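You operate a simulated robot arm through the tools that you are given. There is no shell and no other tool. Be economical: measure what you need, move in short steps, check, and stop when the job is done.

Carry out the task below with a simulated robot arm. There is one attempt and no reset: what you move stays moved.

TASK
Put the teal filter cartridge on the room slip.

It is judged by the outcome, as a careful person would: the job done as asked, and still so three seconds after it is handed in. It fails if anything else is knocked over, pushed out of place, dropped, spilled or broken.

THE ROBOT
A 6-joint arm with a two-finger parallel gripper, fixed in place. Base frame: the origin is at the foot of the arm, x ahead of it, y to its left, z up; the work surface is at about z = 80. Lengths are in cm, angles in degrees, forces in N, time in s.
With the tool pointing down near the work surface it reaches from about 26 to 68 cm from the base axis. Its first joint turns from -66.0 to 66.0 degrees. Payload 2.9 kg.
Tool frame: the origin (TCP) lies between the finger pads and is the grasp point; the fingertips stand 3 cm ahead of it; z points along the fingers, y is the line along which they close. The gripper opens to 11 cm. The fingers are 2 cm wide and 1 cm thick; the gripper's body (4.8 by 11.2 cm) begins 5.5 cm behind the TCP.
Orientation is that of the tool frame in the base frame, as a unit quaternion [x, y, z, w]. With the fingers straight down and closing along the base's y, the tool's x points along the base's -x, its y along +y and its z along -z.

THE INTERFACE
- The arm moves only by the tool nudge_tool. Its argument "increments" is a list of rows, each an object (a shift or turn left out is 0, a gripper value left out holds the last) with "offset": the shift along the base's x, y, z in cm, a list of three; "dr": the turn, a rotation vector about the base's x, y, z in degrees, a list of three; "gripper": the closure in counts, from 0 (fully open) to 255 (shut). In form: [{"offset": [tx, ty, tz], "dr": [ax, ay, az], "gripper": gripper}, ...]. A call has 1 to 8 rows; each row is the pose to reach, as a shift and turn from the pose commanded when the call began. A row lasts 0.2 s, in which the tool goes at most 5 cm and 8.6 degrees; a call with a longer step from one row to the next is refused whole, and so is a gripper value outside its range. A pose out of reach is approached as far as the arm can. The call stops where the force on the tool passes 40 N (or 10 N more than at its start, if that is more) or the arm is blocked; 0.2 s more then pass. The fingers move at their own pace (about 10.8 cm/s each) and stop on an object; they squeeze with about 45 N. The grip force told is the motor's: it shows also when the fingers shut on nothing. Time passes only in rows, and 0.2 s behind the last, so rows that repeat a pose let the fingers close. It gives the time, the measured TCP pose, the force on the tool (base axes), the opening and the grip force at its end, in the units of the frame above (readings bear some noise).
- Cameras (640 x 400 px; columns grow to the right, rows downward): "scene" is fixed at [10.74, 46.77, 138.01]; the picture's right is [-0.33, -0.95, 0.00], its down [-0.62, 0.21, -0.76] and it looks along [0.72, -0.25, -0.65] (base axes); focal length 352 px, centre (320, 200). "wrist" rides on the gripper at [-3.6, 0, -5.7] in the tool frame; the picture's right is [0.00, -1.00, 0.00], its down [0.97, 0.00, -0.24] and it looks along [0.24, 0.00, 0.97] (tool axes); focal length 218 px, centre (320, 200).
- get_image(camera): a new picture of that camera. No time passes.
- locate(camera, pixels): for up to 12 pixels [column, row] of the newest picture of that camera ("zoom" is the newest enlarged one), the place [x, y, z] in the base frame of the surface seen there, good to about 0.2 cm, but the place of the scene camera against the robot may be out by one fixed shift of up to 1.2 cm in any direction. No time passes.
- enlarge(camera, box): a new picture of the part [left, top, right, bottom] of that camera's present view, enlarged. No time passes.
- job_done(): hands the job in; it is judged then, once.

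Work in short steps. Measure before you move; look again where a grasp or a placing could have gone wrong, and mend it. You have 60 turns and 26 pictures in all, the two below and enlarged ones among them. Open the gripper and draw the arm clear of the work before you hand the job in, unless the task says otherwise; then end with one line.

The tools are called as name(argument=value, ...) on one line, values as JSON. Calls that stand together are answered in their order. nudge_tool: Moves the arm, as the interface text tells. Its arguments: {"type":"object","properties":{"increments":{"type":"array","items":{"type":"object","properties":{"offset":{"type":"array","items":{"type":"number"}},"dr":{"type":"array","items":{"type":"number"}},"gripper":{"type":"number"}}}}},"required":["increments"]} The other tools are called the same way: get_image (camera) takes a picture; locate (camera, pixels) gives the place of the surface under pixels of a picture; enlarge (camera, box) takes an enlarged picture of a part of a camera's view; job_done () hands the job in.

At the start:

```text
clock: 0.0
tool_pos: [45.54, 22.13, 108.65]
tool_rot: [-0.001, 1.0, 0.0, 0.0]
ft_force: [0.6, -0.5, 0.3]
finger_gap: 11.01
gripper_force: 0.0
```

scene: 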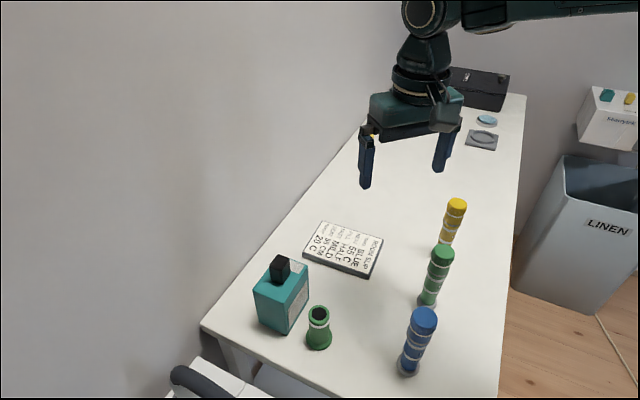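
wrist: 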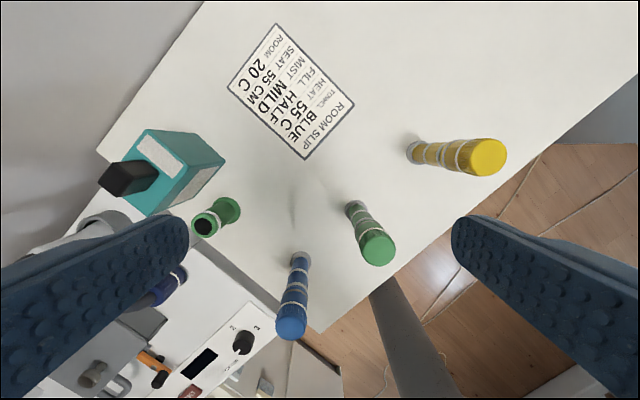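

The scene shows a teal block with a black top at (282,300) and a teal item in the far-right box at (607,95). I'll enlarge both to identify the cartridge.

enlarge(camera="scene", box=[200, 190, 480, 390])

enlarge(camera="scene", box=[440, 50, 640, 175])

enlarge(camera="wrist", box=[80, 0, 400, 200])

```text
2.00 times, centred on (340, 290) of scene
```

zoom: 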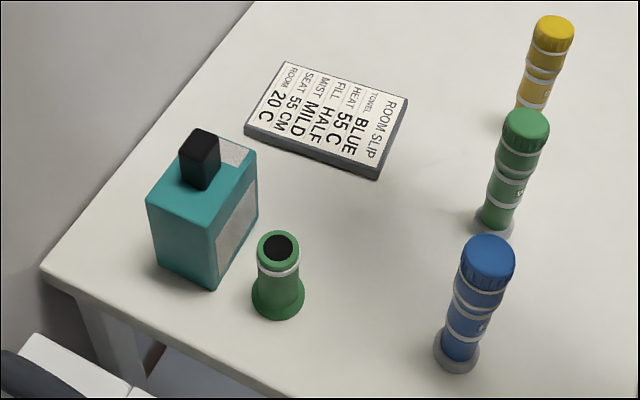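

```text
3.20 times, centred on (540, 112) of scene
```

zoom: 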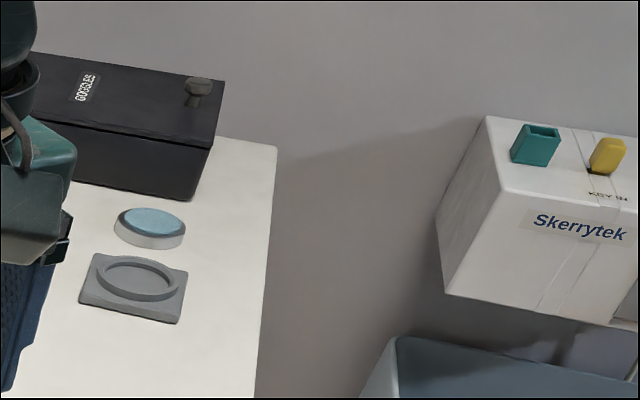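

```text
2.00 times, centred on (240, 100) of wrist
```

zoom: 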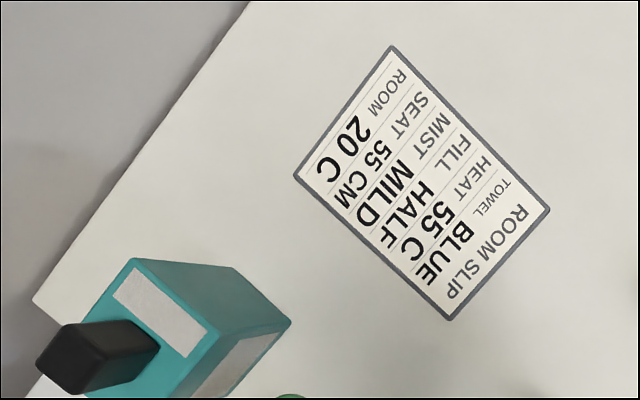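

I need to know which teal thing is the filter cartridge. I'll locate the candidates and the slip, and note that the block's label should be read closer.

locate(camera="scene", pixels=[[607, 95], [629, 98], [280, 267], [268, 290], [295, 302], [318, 312], [322, 222], [383, 240], [303, 256], [369, 277], [342, 249], [285, 330]])

locate(camera="wrist", pixels=[[275, 25], [354, 104], [305, 158], [228, 87], [125, 178], [150, 131], [224, 160], [190, 172], [150, 215], [205, 223], [165, 290], [155, 365]])

enlarge(camera="wrist", box=[40, 110, 360, 400])

```text
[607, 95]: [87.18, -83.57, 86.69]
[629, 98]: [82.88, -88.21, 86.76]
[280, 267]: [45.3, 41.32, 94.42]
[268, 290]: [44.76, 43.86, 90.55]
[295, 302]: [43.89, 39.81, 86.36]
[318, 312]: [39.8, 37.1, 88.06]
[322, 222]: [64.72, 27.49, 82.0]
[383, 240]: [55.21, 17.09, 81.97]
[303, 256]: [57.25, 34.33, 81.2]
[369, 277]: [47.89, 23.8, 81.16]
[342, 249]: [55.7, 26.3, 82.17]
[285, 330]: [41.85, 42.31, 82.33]
```

```text
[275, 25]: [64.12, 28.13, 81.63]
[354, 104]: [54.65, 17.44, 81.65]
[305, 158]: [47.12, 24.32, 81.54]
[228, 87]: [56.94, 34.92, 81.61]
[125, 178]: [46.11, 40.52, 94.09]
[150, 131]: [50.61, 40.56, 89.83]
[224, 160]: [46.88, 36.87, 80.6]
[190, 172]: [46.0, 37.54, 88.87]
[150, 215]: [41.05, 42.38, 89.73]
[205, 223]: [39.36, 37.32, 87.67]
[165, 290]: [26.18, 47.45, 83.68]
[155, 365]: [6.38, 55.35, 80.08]
```

```text
1.38 times, centred on (200, 255) of wrist
```

zoom: 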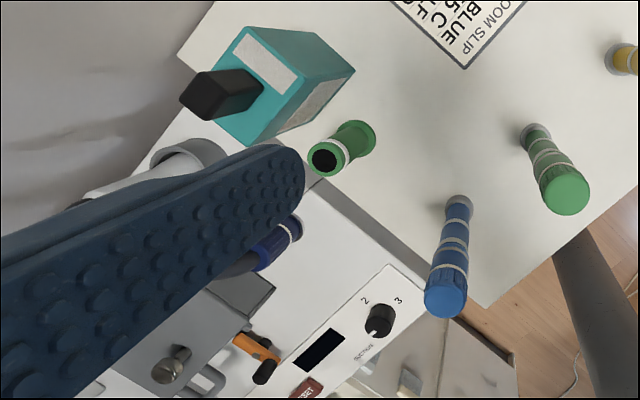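

The only reachable teal object is the block with a black top; before trusting that, I'll move to have a look at the trolley machine and the block's label.

nudge_tool(increments=[{"offset": [-3, 2, 2]}, {"offset": [-6, 5, 4]}, {"offset": [-9, 8, 5]}, {"offset": [-12, 10, 6]}, {"offset": [-12, 10, 6]}])

get_image(camera="wrist")

get_image(camera="scene")

```text
clock: 1.2
tool_pos: [33.51, 32.08, 114.88]
tool_rot: [0.0, 1.0, -0.001, 0.0]
ft_force: [0.0, 0.3, -0.1]
finger_gap: 11.0
gripper_force: 0.0
```

```text
19 pictures are left
```

wrist: 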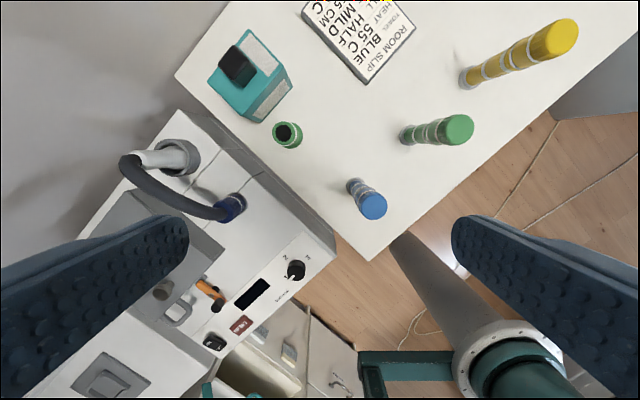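

```text
18 pictures are left
```

scene: 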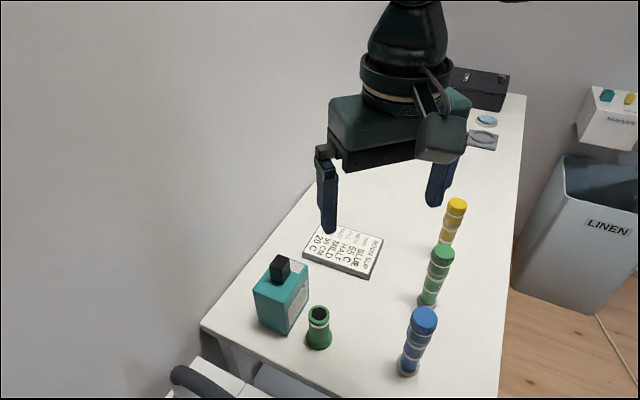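

At the bottom of the wrist view (200-380, 330-400) there is an open-looking drawer/bin with some green/teal at (207,390). I'll enlarge it and the teal block.

enlarge(camera="wrist", box=[160, 280, 400, 400])

enlarge(camera="wrist", box=[190, 10, 330, 150])

```text
2.67 times, centred on (280, 340) of wrist
```

zoom: 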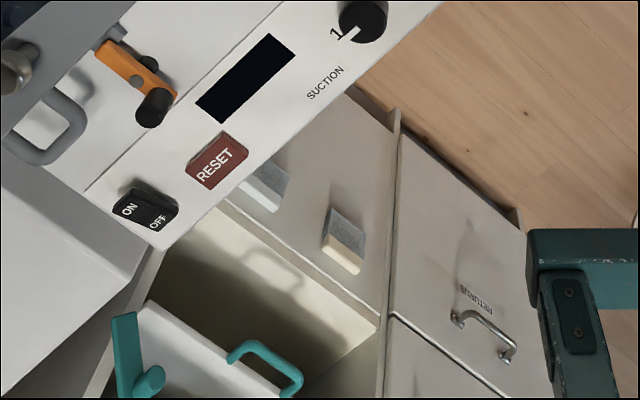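

```text
2.86 times, centred on (260, 80) of wrist
```

zoom: 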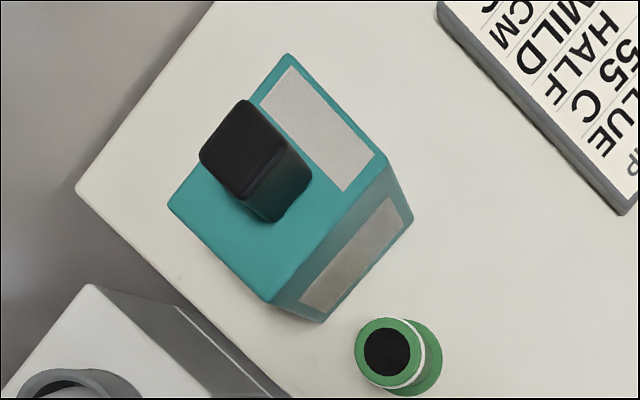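

The teal block with the black plug is the cartridge (the others are fixed handles). I'll measure its top corners, plug and base in the zoom picture.

locate(camera="zoom", pixels=[[290, 60], [380, 157], [267, 296], [175, 205], [247, 106], [281, 148], [250, 190], [207, 155], [320, 318], [410, 220], [300, 160], [278, 215]])

```text
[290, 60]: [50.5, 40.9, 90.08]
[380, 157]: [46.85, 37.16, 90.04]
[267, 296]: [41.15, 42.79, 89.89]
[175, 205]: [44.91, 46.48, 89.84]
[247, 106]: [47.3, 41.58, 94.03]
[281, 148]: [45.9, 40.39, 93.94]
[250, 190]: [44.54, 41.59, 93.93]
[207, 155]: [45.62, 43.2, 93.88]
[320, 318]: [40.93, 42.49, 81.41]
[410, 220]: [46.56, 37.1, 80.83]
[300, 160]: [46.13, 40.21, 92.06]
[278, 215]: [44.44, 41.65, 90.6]
```

The block is 8 × 5.2 cm, turned 45°, centre about (45.8, 41.8), top z 90, plug to 94. I'll check the wall's and table edge's distance before approaching.

locate(camera="wrist", pixels=[[177, 77], [215, 25], [150, 60], [120, 60], [180, 20], [100, 20], [60, 100], [140, 140], [288, 122], [286, 144], [175, 115]])

locate(camera="scene", pixels=[[200, 325], [260, 240], [330, 160], [200, 250], [180, 200], [250, 150], [100, 200], [317, 345]])

```text
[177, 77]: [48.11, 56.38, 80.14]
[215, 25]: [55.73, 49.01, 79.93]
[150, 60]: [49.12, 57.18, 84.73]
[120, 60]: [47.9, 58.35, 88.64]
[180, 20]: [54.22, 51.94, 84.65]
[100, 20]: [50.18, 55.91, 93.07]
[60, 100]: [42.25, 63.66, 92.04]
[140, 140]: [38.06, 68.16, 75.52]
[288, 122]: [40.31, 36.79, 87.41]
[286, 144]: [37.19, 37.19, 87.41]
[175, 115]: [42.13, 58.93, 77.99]
```

```text
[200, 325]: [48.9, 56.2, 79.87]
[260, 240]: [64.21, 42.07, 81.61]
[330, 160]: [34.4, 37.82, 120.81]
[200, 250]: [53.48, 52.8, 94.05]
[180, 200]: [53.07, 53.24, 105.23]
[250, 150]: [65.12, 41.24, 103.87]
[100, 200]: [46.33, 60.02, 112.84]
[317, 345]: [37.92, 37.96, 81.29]
```

The wall lies about 13 cm beyond the block, so there's room. I move above the block with a +45° yaw so the fingers close along its long axis, clear of the green piece at (39,37).

nudge_tool(increments=[{"offset": [2, 1.6, -1], "dr": [0, 0, 7.5]}, {"offset": [4.1, 3.2, -3], "dr": [0, 0, 15]}, {"offset": [6.2, 4.9, -5], "dr": [0, 0, 22.5]}, {"offset": [8.2, 6.5, -7], "dr": [0, 0, 30]}, {"offset": [10.3, 8.1, -9], "dr": [0, 0, 37.5]}, {"offset": [12.3, 9.75, -11], "dr": [0, 0, 45]}, {"offset": [12.3, 9.75, -11], "dr": [0, 0, 45]}])

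get_image(camera="wrist")

```text
clock: 2.8
tool_pos: [45.81, 41.87, 103.74]
tool_rot: [-0.384, 0.923, 0.0, 0.0]
ft_force: [-0.1, 0.0, -0.2]
finger_gap: 10.99
gripper_force: 0.1
```

```text
15 pictures are left
```

wrist: 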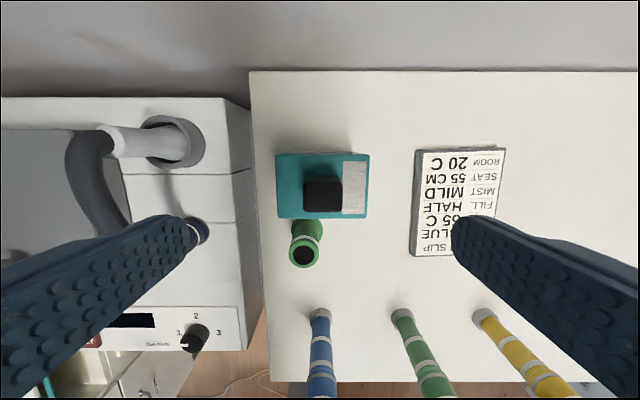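

The block (276–369, 153–218) looks squared with the gripper. I'll measure its top edges again for centring.

locate(camera="wrist", pixels=[[280, 160], [365, 160], [280, 214], [365, 214], [278, 185], [366, 185], [322, 195], [305, 228], [305, 255], [245, 185], [230, 250]])

```text
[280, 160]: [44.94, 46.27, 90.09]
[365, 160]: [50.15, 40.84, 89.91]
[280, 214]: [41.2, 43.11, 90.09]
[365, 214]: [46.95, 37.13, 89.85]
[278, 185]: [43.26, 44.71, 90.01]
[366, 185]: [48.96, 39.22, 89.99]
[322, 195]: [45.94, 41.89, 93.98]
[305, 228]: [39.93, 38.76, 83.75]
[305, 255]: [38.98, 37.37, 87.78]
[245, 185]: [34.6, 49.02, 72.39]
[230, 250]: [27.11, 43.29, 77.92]
```

Centre is about (46.0, 41.9); descend to TCP z ≈ 89.4 (body 0.9 cm above the plug) and don't close yet.

nudge_tool(increments=[{"offset": [0.1, 0, -4]}, {"offset": [0.15, 0, -8]}, {"offset": [0.15, 0, -11]}, {"offset": [0.15, 0, -13]}, {"offset": [0.15, 0, -14.4]}, {"offset": [0.15, 0, -14.4]}])

get_image(camera="scene")

```text
clock: 4.2
tool_pos: [46.05, 41.96, 89.17]
tool_rot: [-0.383, 0.924, 0.0, 0.0]
ft_force: [-0.7, 0.3, -0.1]
finger_gap: 11.0
gripper_force: 0.1
```

```text
14 pictures are left
```

scene: 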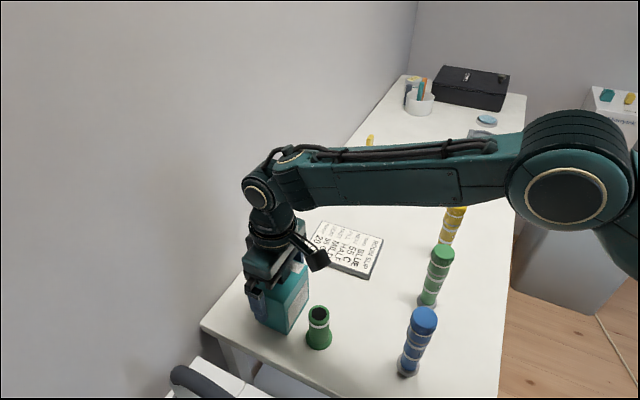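

No contact, fingers straddle the block. A cup with coloured items has come into view at (419,95); I'll check it isn't a rival cartridge.

enlarge(camera="scene", box=[350, 60, 510, 160])

```text
4.00 times, centred on (430, 110) of scene
```

zoom: 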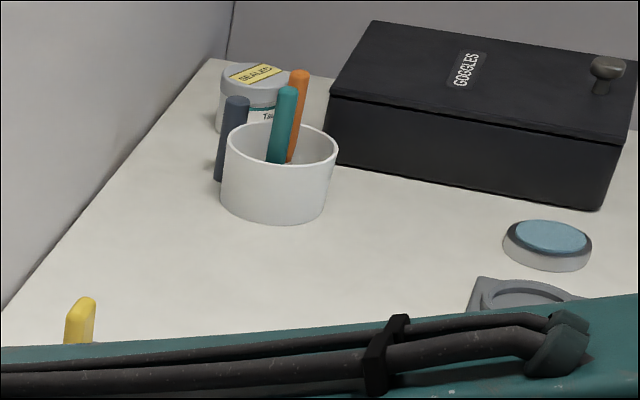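

The cup holds teal and orange sticks, with more items nearby (sealed pot, yellow piece). I'll rise off the block and look at that area from the wrist camera before committing.

nudge_tool(increments=[{"offset": [0, 0, 4]}, {"offset": [0, 0, 8]}, {"offset": [0, 0, 12]}, {"offset": [0, 0, 16]}, {"offset": [0, -4, 19]}, {"offset": [2, -8, 21]}, {"offset": [4, -12, 21]}, {"offset": [4, -16, 21]}])

locate(camera="zoom", pixels=[[285, 110], [275, 190], [250, 110], [235, 150], [80, 320], [545, 240], [460, 150]])

```text
clock: 6.0
tool_pos: [49.98, 25.96, 110.31]
tool_rot: [-0.383, 0.924, 0.0, -0.001]
ft_force: [-1.2, 0.0, -0.4]
finger_gap: 11.0
gripper_force: 0.1
```

```text
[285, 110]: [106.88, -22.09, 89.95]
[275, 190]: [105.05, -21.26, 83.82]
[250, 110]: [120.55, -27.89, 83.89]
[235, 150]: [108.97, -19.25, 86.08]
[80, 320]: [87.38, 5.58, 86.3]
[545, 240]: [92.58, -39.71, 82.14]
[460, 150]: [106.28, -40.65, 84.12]
```

Those items are all over 87 cm out, beyond reach, so the teal block is the cartridge. One look from here gives the slip's exact place too.

get_image(camera="wrist")

```text
12 pictures are left
```

wrist: 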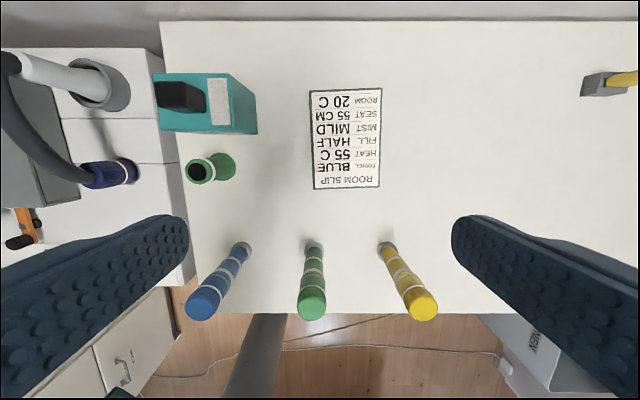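

locate(camera="wrist", pixels=[[311, 92], [381, 90], [380, 186], [316, 188], [346, 140], [300, 140], [307, 245], [311, 305]])

nudge_tool(increments=[{"offset": [0, 4, 0]}, {"offset": [-2, 8, 0]}, {"offset": [-3.9, 12, -1]}, {"offset": [-3.9, 16, -3]}, {"offset": [-3.9, 15.95, -7]}, {"offset": [-3.9, 15.95, -11]}, {"offset": [-3.9, 15.95, -11]}])

```text
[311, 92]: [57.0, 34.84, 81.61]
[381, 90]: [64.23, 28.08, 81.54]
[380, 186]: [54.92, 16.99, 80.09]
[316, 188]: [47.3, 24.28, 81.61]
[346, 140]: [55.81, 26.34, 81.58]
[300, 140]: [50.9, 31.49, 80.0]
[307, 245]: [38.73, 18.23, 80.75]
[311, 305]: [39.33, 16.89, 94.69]
```

```text
clock: 7.6
tool_pos: [46.19, 41.99, 99.17]
tool_rot: [-0.382, 0.924, 0.0, 0.0]
ft_force: [0.6, -0.9, 0.1]
finger_gap: 10.99
gripper_force: 0.1
```

Slip centre is (55.7, 26.2), top z 81.6. Back over the block, descending 9.9 cm and closing.

nudge_tool(increments=[{"offset": [-0.1, 0, -4]}, {"offset": [-0.15, 0, -7.5]}, {"offset": [-0.15, 0, -9.8]}, {"offset": [-0.15, 0, -9.8]}, {"offset": [-0.15, 0, -9.8], "gripper": 255}, {"offset": [-0.15, 0, -9.8], "gripper": 255}, {"offset": [-0.15, 0, -9.8], "gripper": 255}])

```text
clock: 9.2
tool_pos: [45.97, 41.88, 89.47]
tool_rot: [-0.383, 0.924, 0.0, 0.0]
ft_force: [0.5, -0.5, -0.5]
finger_gap: 8.46
gripper_force: 44.5
```

Gripped at 8.46 cm with 44.5 N; lift straight up and check.

nudge_tool(increments=[{"offset": [0, 0, 1]}, {"offset": [0, 0, 3]}, {"offset": [0, 0, 6]}, {"offset": [0, 0, 10]}, {"offset": [0, 0, 10]}])

get_image(camera="scene")

```text
clock: 10.4
tool_pos: [45.93, 41.77, 99.7]
tool_rot: [-0.383, 0.924, -0.001, 0.001]
ft_force: [0.2, -0.7, -3.3]
finger_gap: 8.47
gripper_force: 45.0
```

```text
11 pictures are left
```

scene: 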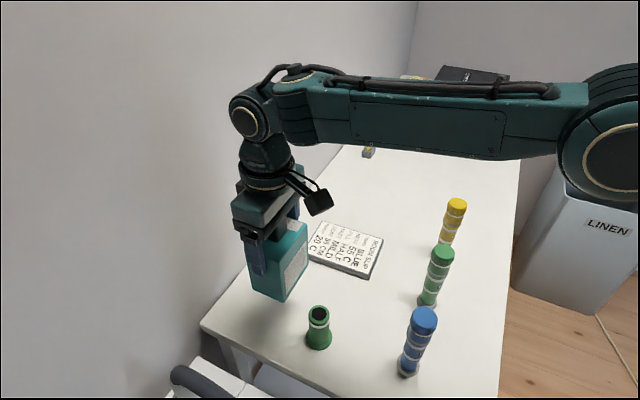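

The block is held and level. Carry it at this height over the slip's centre.

nudge_tool(increments=[{"offset": [1.5, -2.5, 0]}, {"offset": [3.5, -5.5, 0], "dr": [0, 0, 1]}, {"offset": [5.5, -8.8, 0], "dr": [0, 0, 2]}, {"offset": [7.5, -12, 0], "dr": [0, 0, 2]}, {"offset": [9, -14.4, 0], "dr": [0, 0, 2]}, {"offset": [9.75, -15.6, 0], "dr": [0, 0, 2]}, {"offset": [9.75, -15.6, 0], "dr": [0, 0, 2]}])

get_image(camera="scene")

get_image(camera="wrist")

```text
clock: 12.0
tool_pos: [55.64, 26.1, 99.57]
tool_rot: [-0.398, 0.918, 0.0, 0.0]
ft_force: [-0.1, -0.3, -3.5]
finger_gap: 8.46
gripper_force: 45.0
```

```text
10 pictures are left
```

scene: 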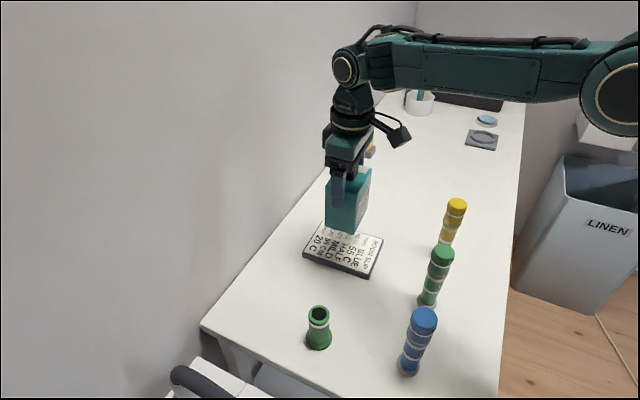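

```text
9 pictures are left
```

wrist: 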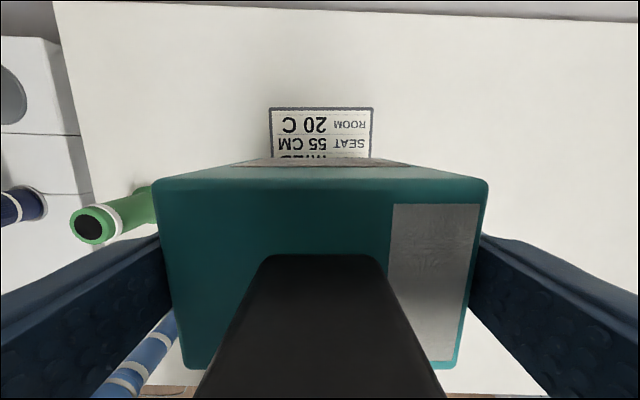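

Over the slip's centre and aligned. On the slip the block rests at TCP ≈ 91.1, so I lower 8 cm, then creep.

nudge_tool(increments=[{"offset": [0.05, 0.1, -3]}, {"offset": [0.05, 0.1, -5.5]}, {"offset": [0.05, 0.1, -7.2]}, {"offset": [0.05, 0.1, -7.9]}, {"offset": [0.05, 0.1, -8.15]}, {"offset": [0.05, 0.1, -8.35]}, {"offset": [0.05, 0.1, -8.35]}])

```text
clock: 13.6
tool_pos: [55.68, 26.33, 91.17]
tool_rot: [-0.399, 0.917, 0.001, 0.0]
ft_force: [-0.7, 0.3, -3.6]
finger_gap: 8.44
gripper_force: 44.9
```

Not yet touching (force still −3.6 N); creep lower by small steps.

nudge_tool(increments=[{"offset": [0, 0, -0.07]}, {"offset": [0, 0, -0.14]}, {"offset": [0, 0, -0.14]}])

```text
clock: 14.4
tool_pos: [55.7, 26.37, 91.07]
tool_rot: [-0.398, 0.917, 0.001, 0.0]
ft_force: [0.1, -0.6, -1.7]
finger_gap: 8.49
gripper_force: 45.2
```

Weight is starting to come off (−1.7 N), so it is in contact; a hair lower and look.

nudge_tool(increments=[{"offset": [0, 0, -0.05]}, {"offset": [0, 0, -0.05]}])

enlarge(camera="scene", box=[270, 120, 430, 300])

```text
clock: 15.0
tool_pos: [55.72, 26.32, 91.18]
tool_rot: [-0.399, 0.917, -0.001, 0.0]
ft_force: [-1.0, -1.8, 5.1]
finger_gap: 8.49
gripper_force: 45.5
```

```text
2.22 times, centred on (350, 210) of scene
```

zoom: 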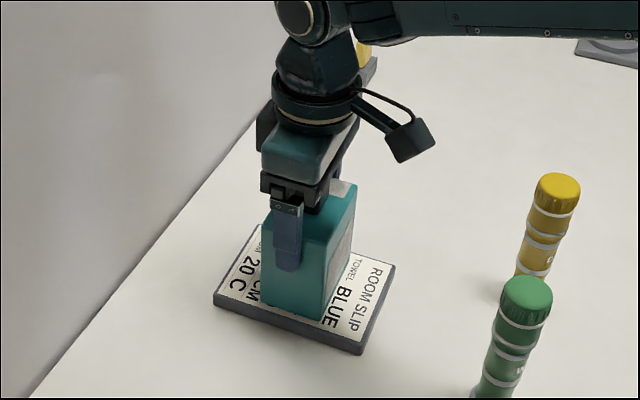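

Firm contact (+5 N) and the block sits on the slip. Open and rise straight up.

nudge_tool(increments=[{"offset": [0, 0, 0], "gripper": 0}, {"offset": [0, 0, 0], "gripper": 0}, {"offset": [0, 0, 0], "gripper": 0}, {"offset": [0, 0, 2]}, {"offset": [0, 0, 6]}, {"offset": [0, 0, 10]}, {"offset": [0, 0, 14]}, {"offset": [0, 0, 18]}])

nudge_tool(increments=[{"offset": [-3, -3, 0]}, {"offset": [-6, -6, 0]}, {"offset": [-9, -9, 0]}, {"offset": [-12, -12, 0]}, {"offset": [-12, -12, 0]}])

get_image(camera="scene")

get_image(camera="wrist")

```text
clock: 16.8
tool_pos: [55.62, 26.24, 109.02]
tool_rot: [-0.399, 0.917, 0.0, 0.0]
ft_force: [-0.1, -0.3, 1.5]
finger_gap: 11.01
gripper_force: 0.1
```

```text
clock: 18.0
tool_pos: [43.67, 14.17, 108.91]
tool_rot: [-0.399, 0.917, 0.0, 0.0]
ft_force: [0.0, -1.5, 0.0]
finger_gap: 11.01
gripper_force: 0.1
```

```text
7 pictures are left
```

scene: 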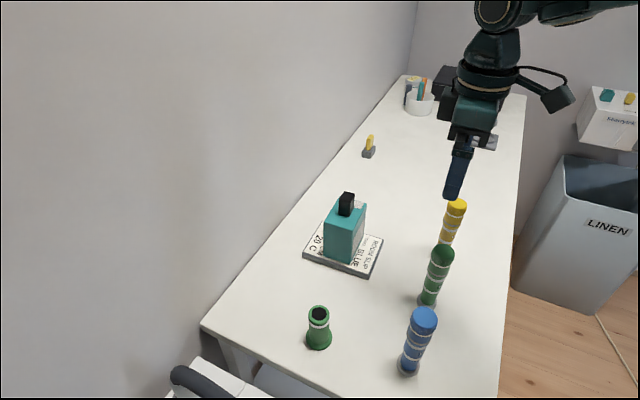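

```text
6 pictures are left
```

wrist: 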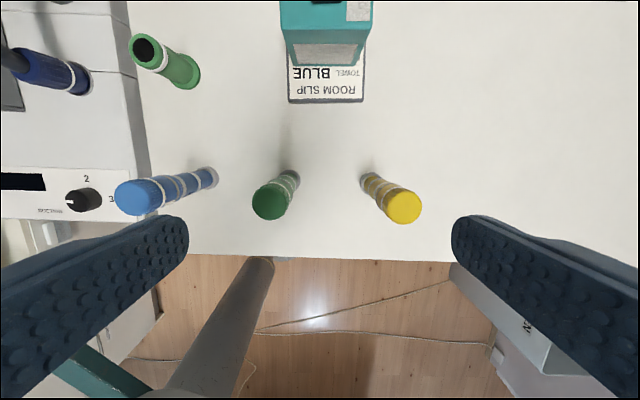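

The cartridge stands upright on the slip, nothing else has moved, and the arm is clear. I'm handing in.

job_done()

```text
The job is handed in.
```

The teal block with the black plug, which I took to be the filter cartridge because it was the only loose teal object within reach, is standing upright on the room slip; nothing else was disturbed.
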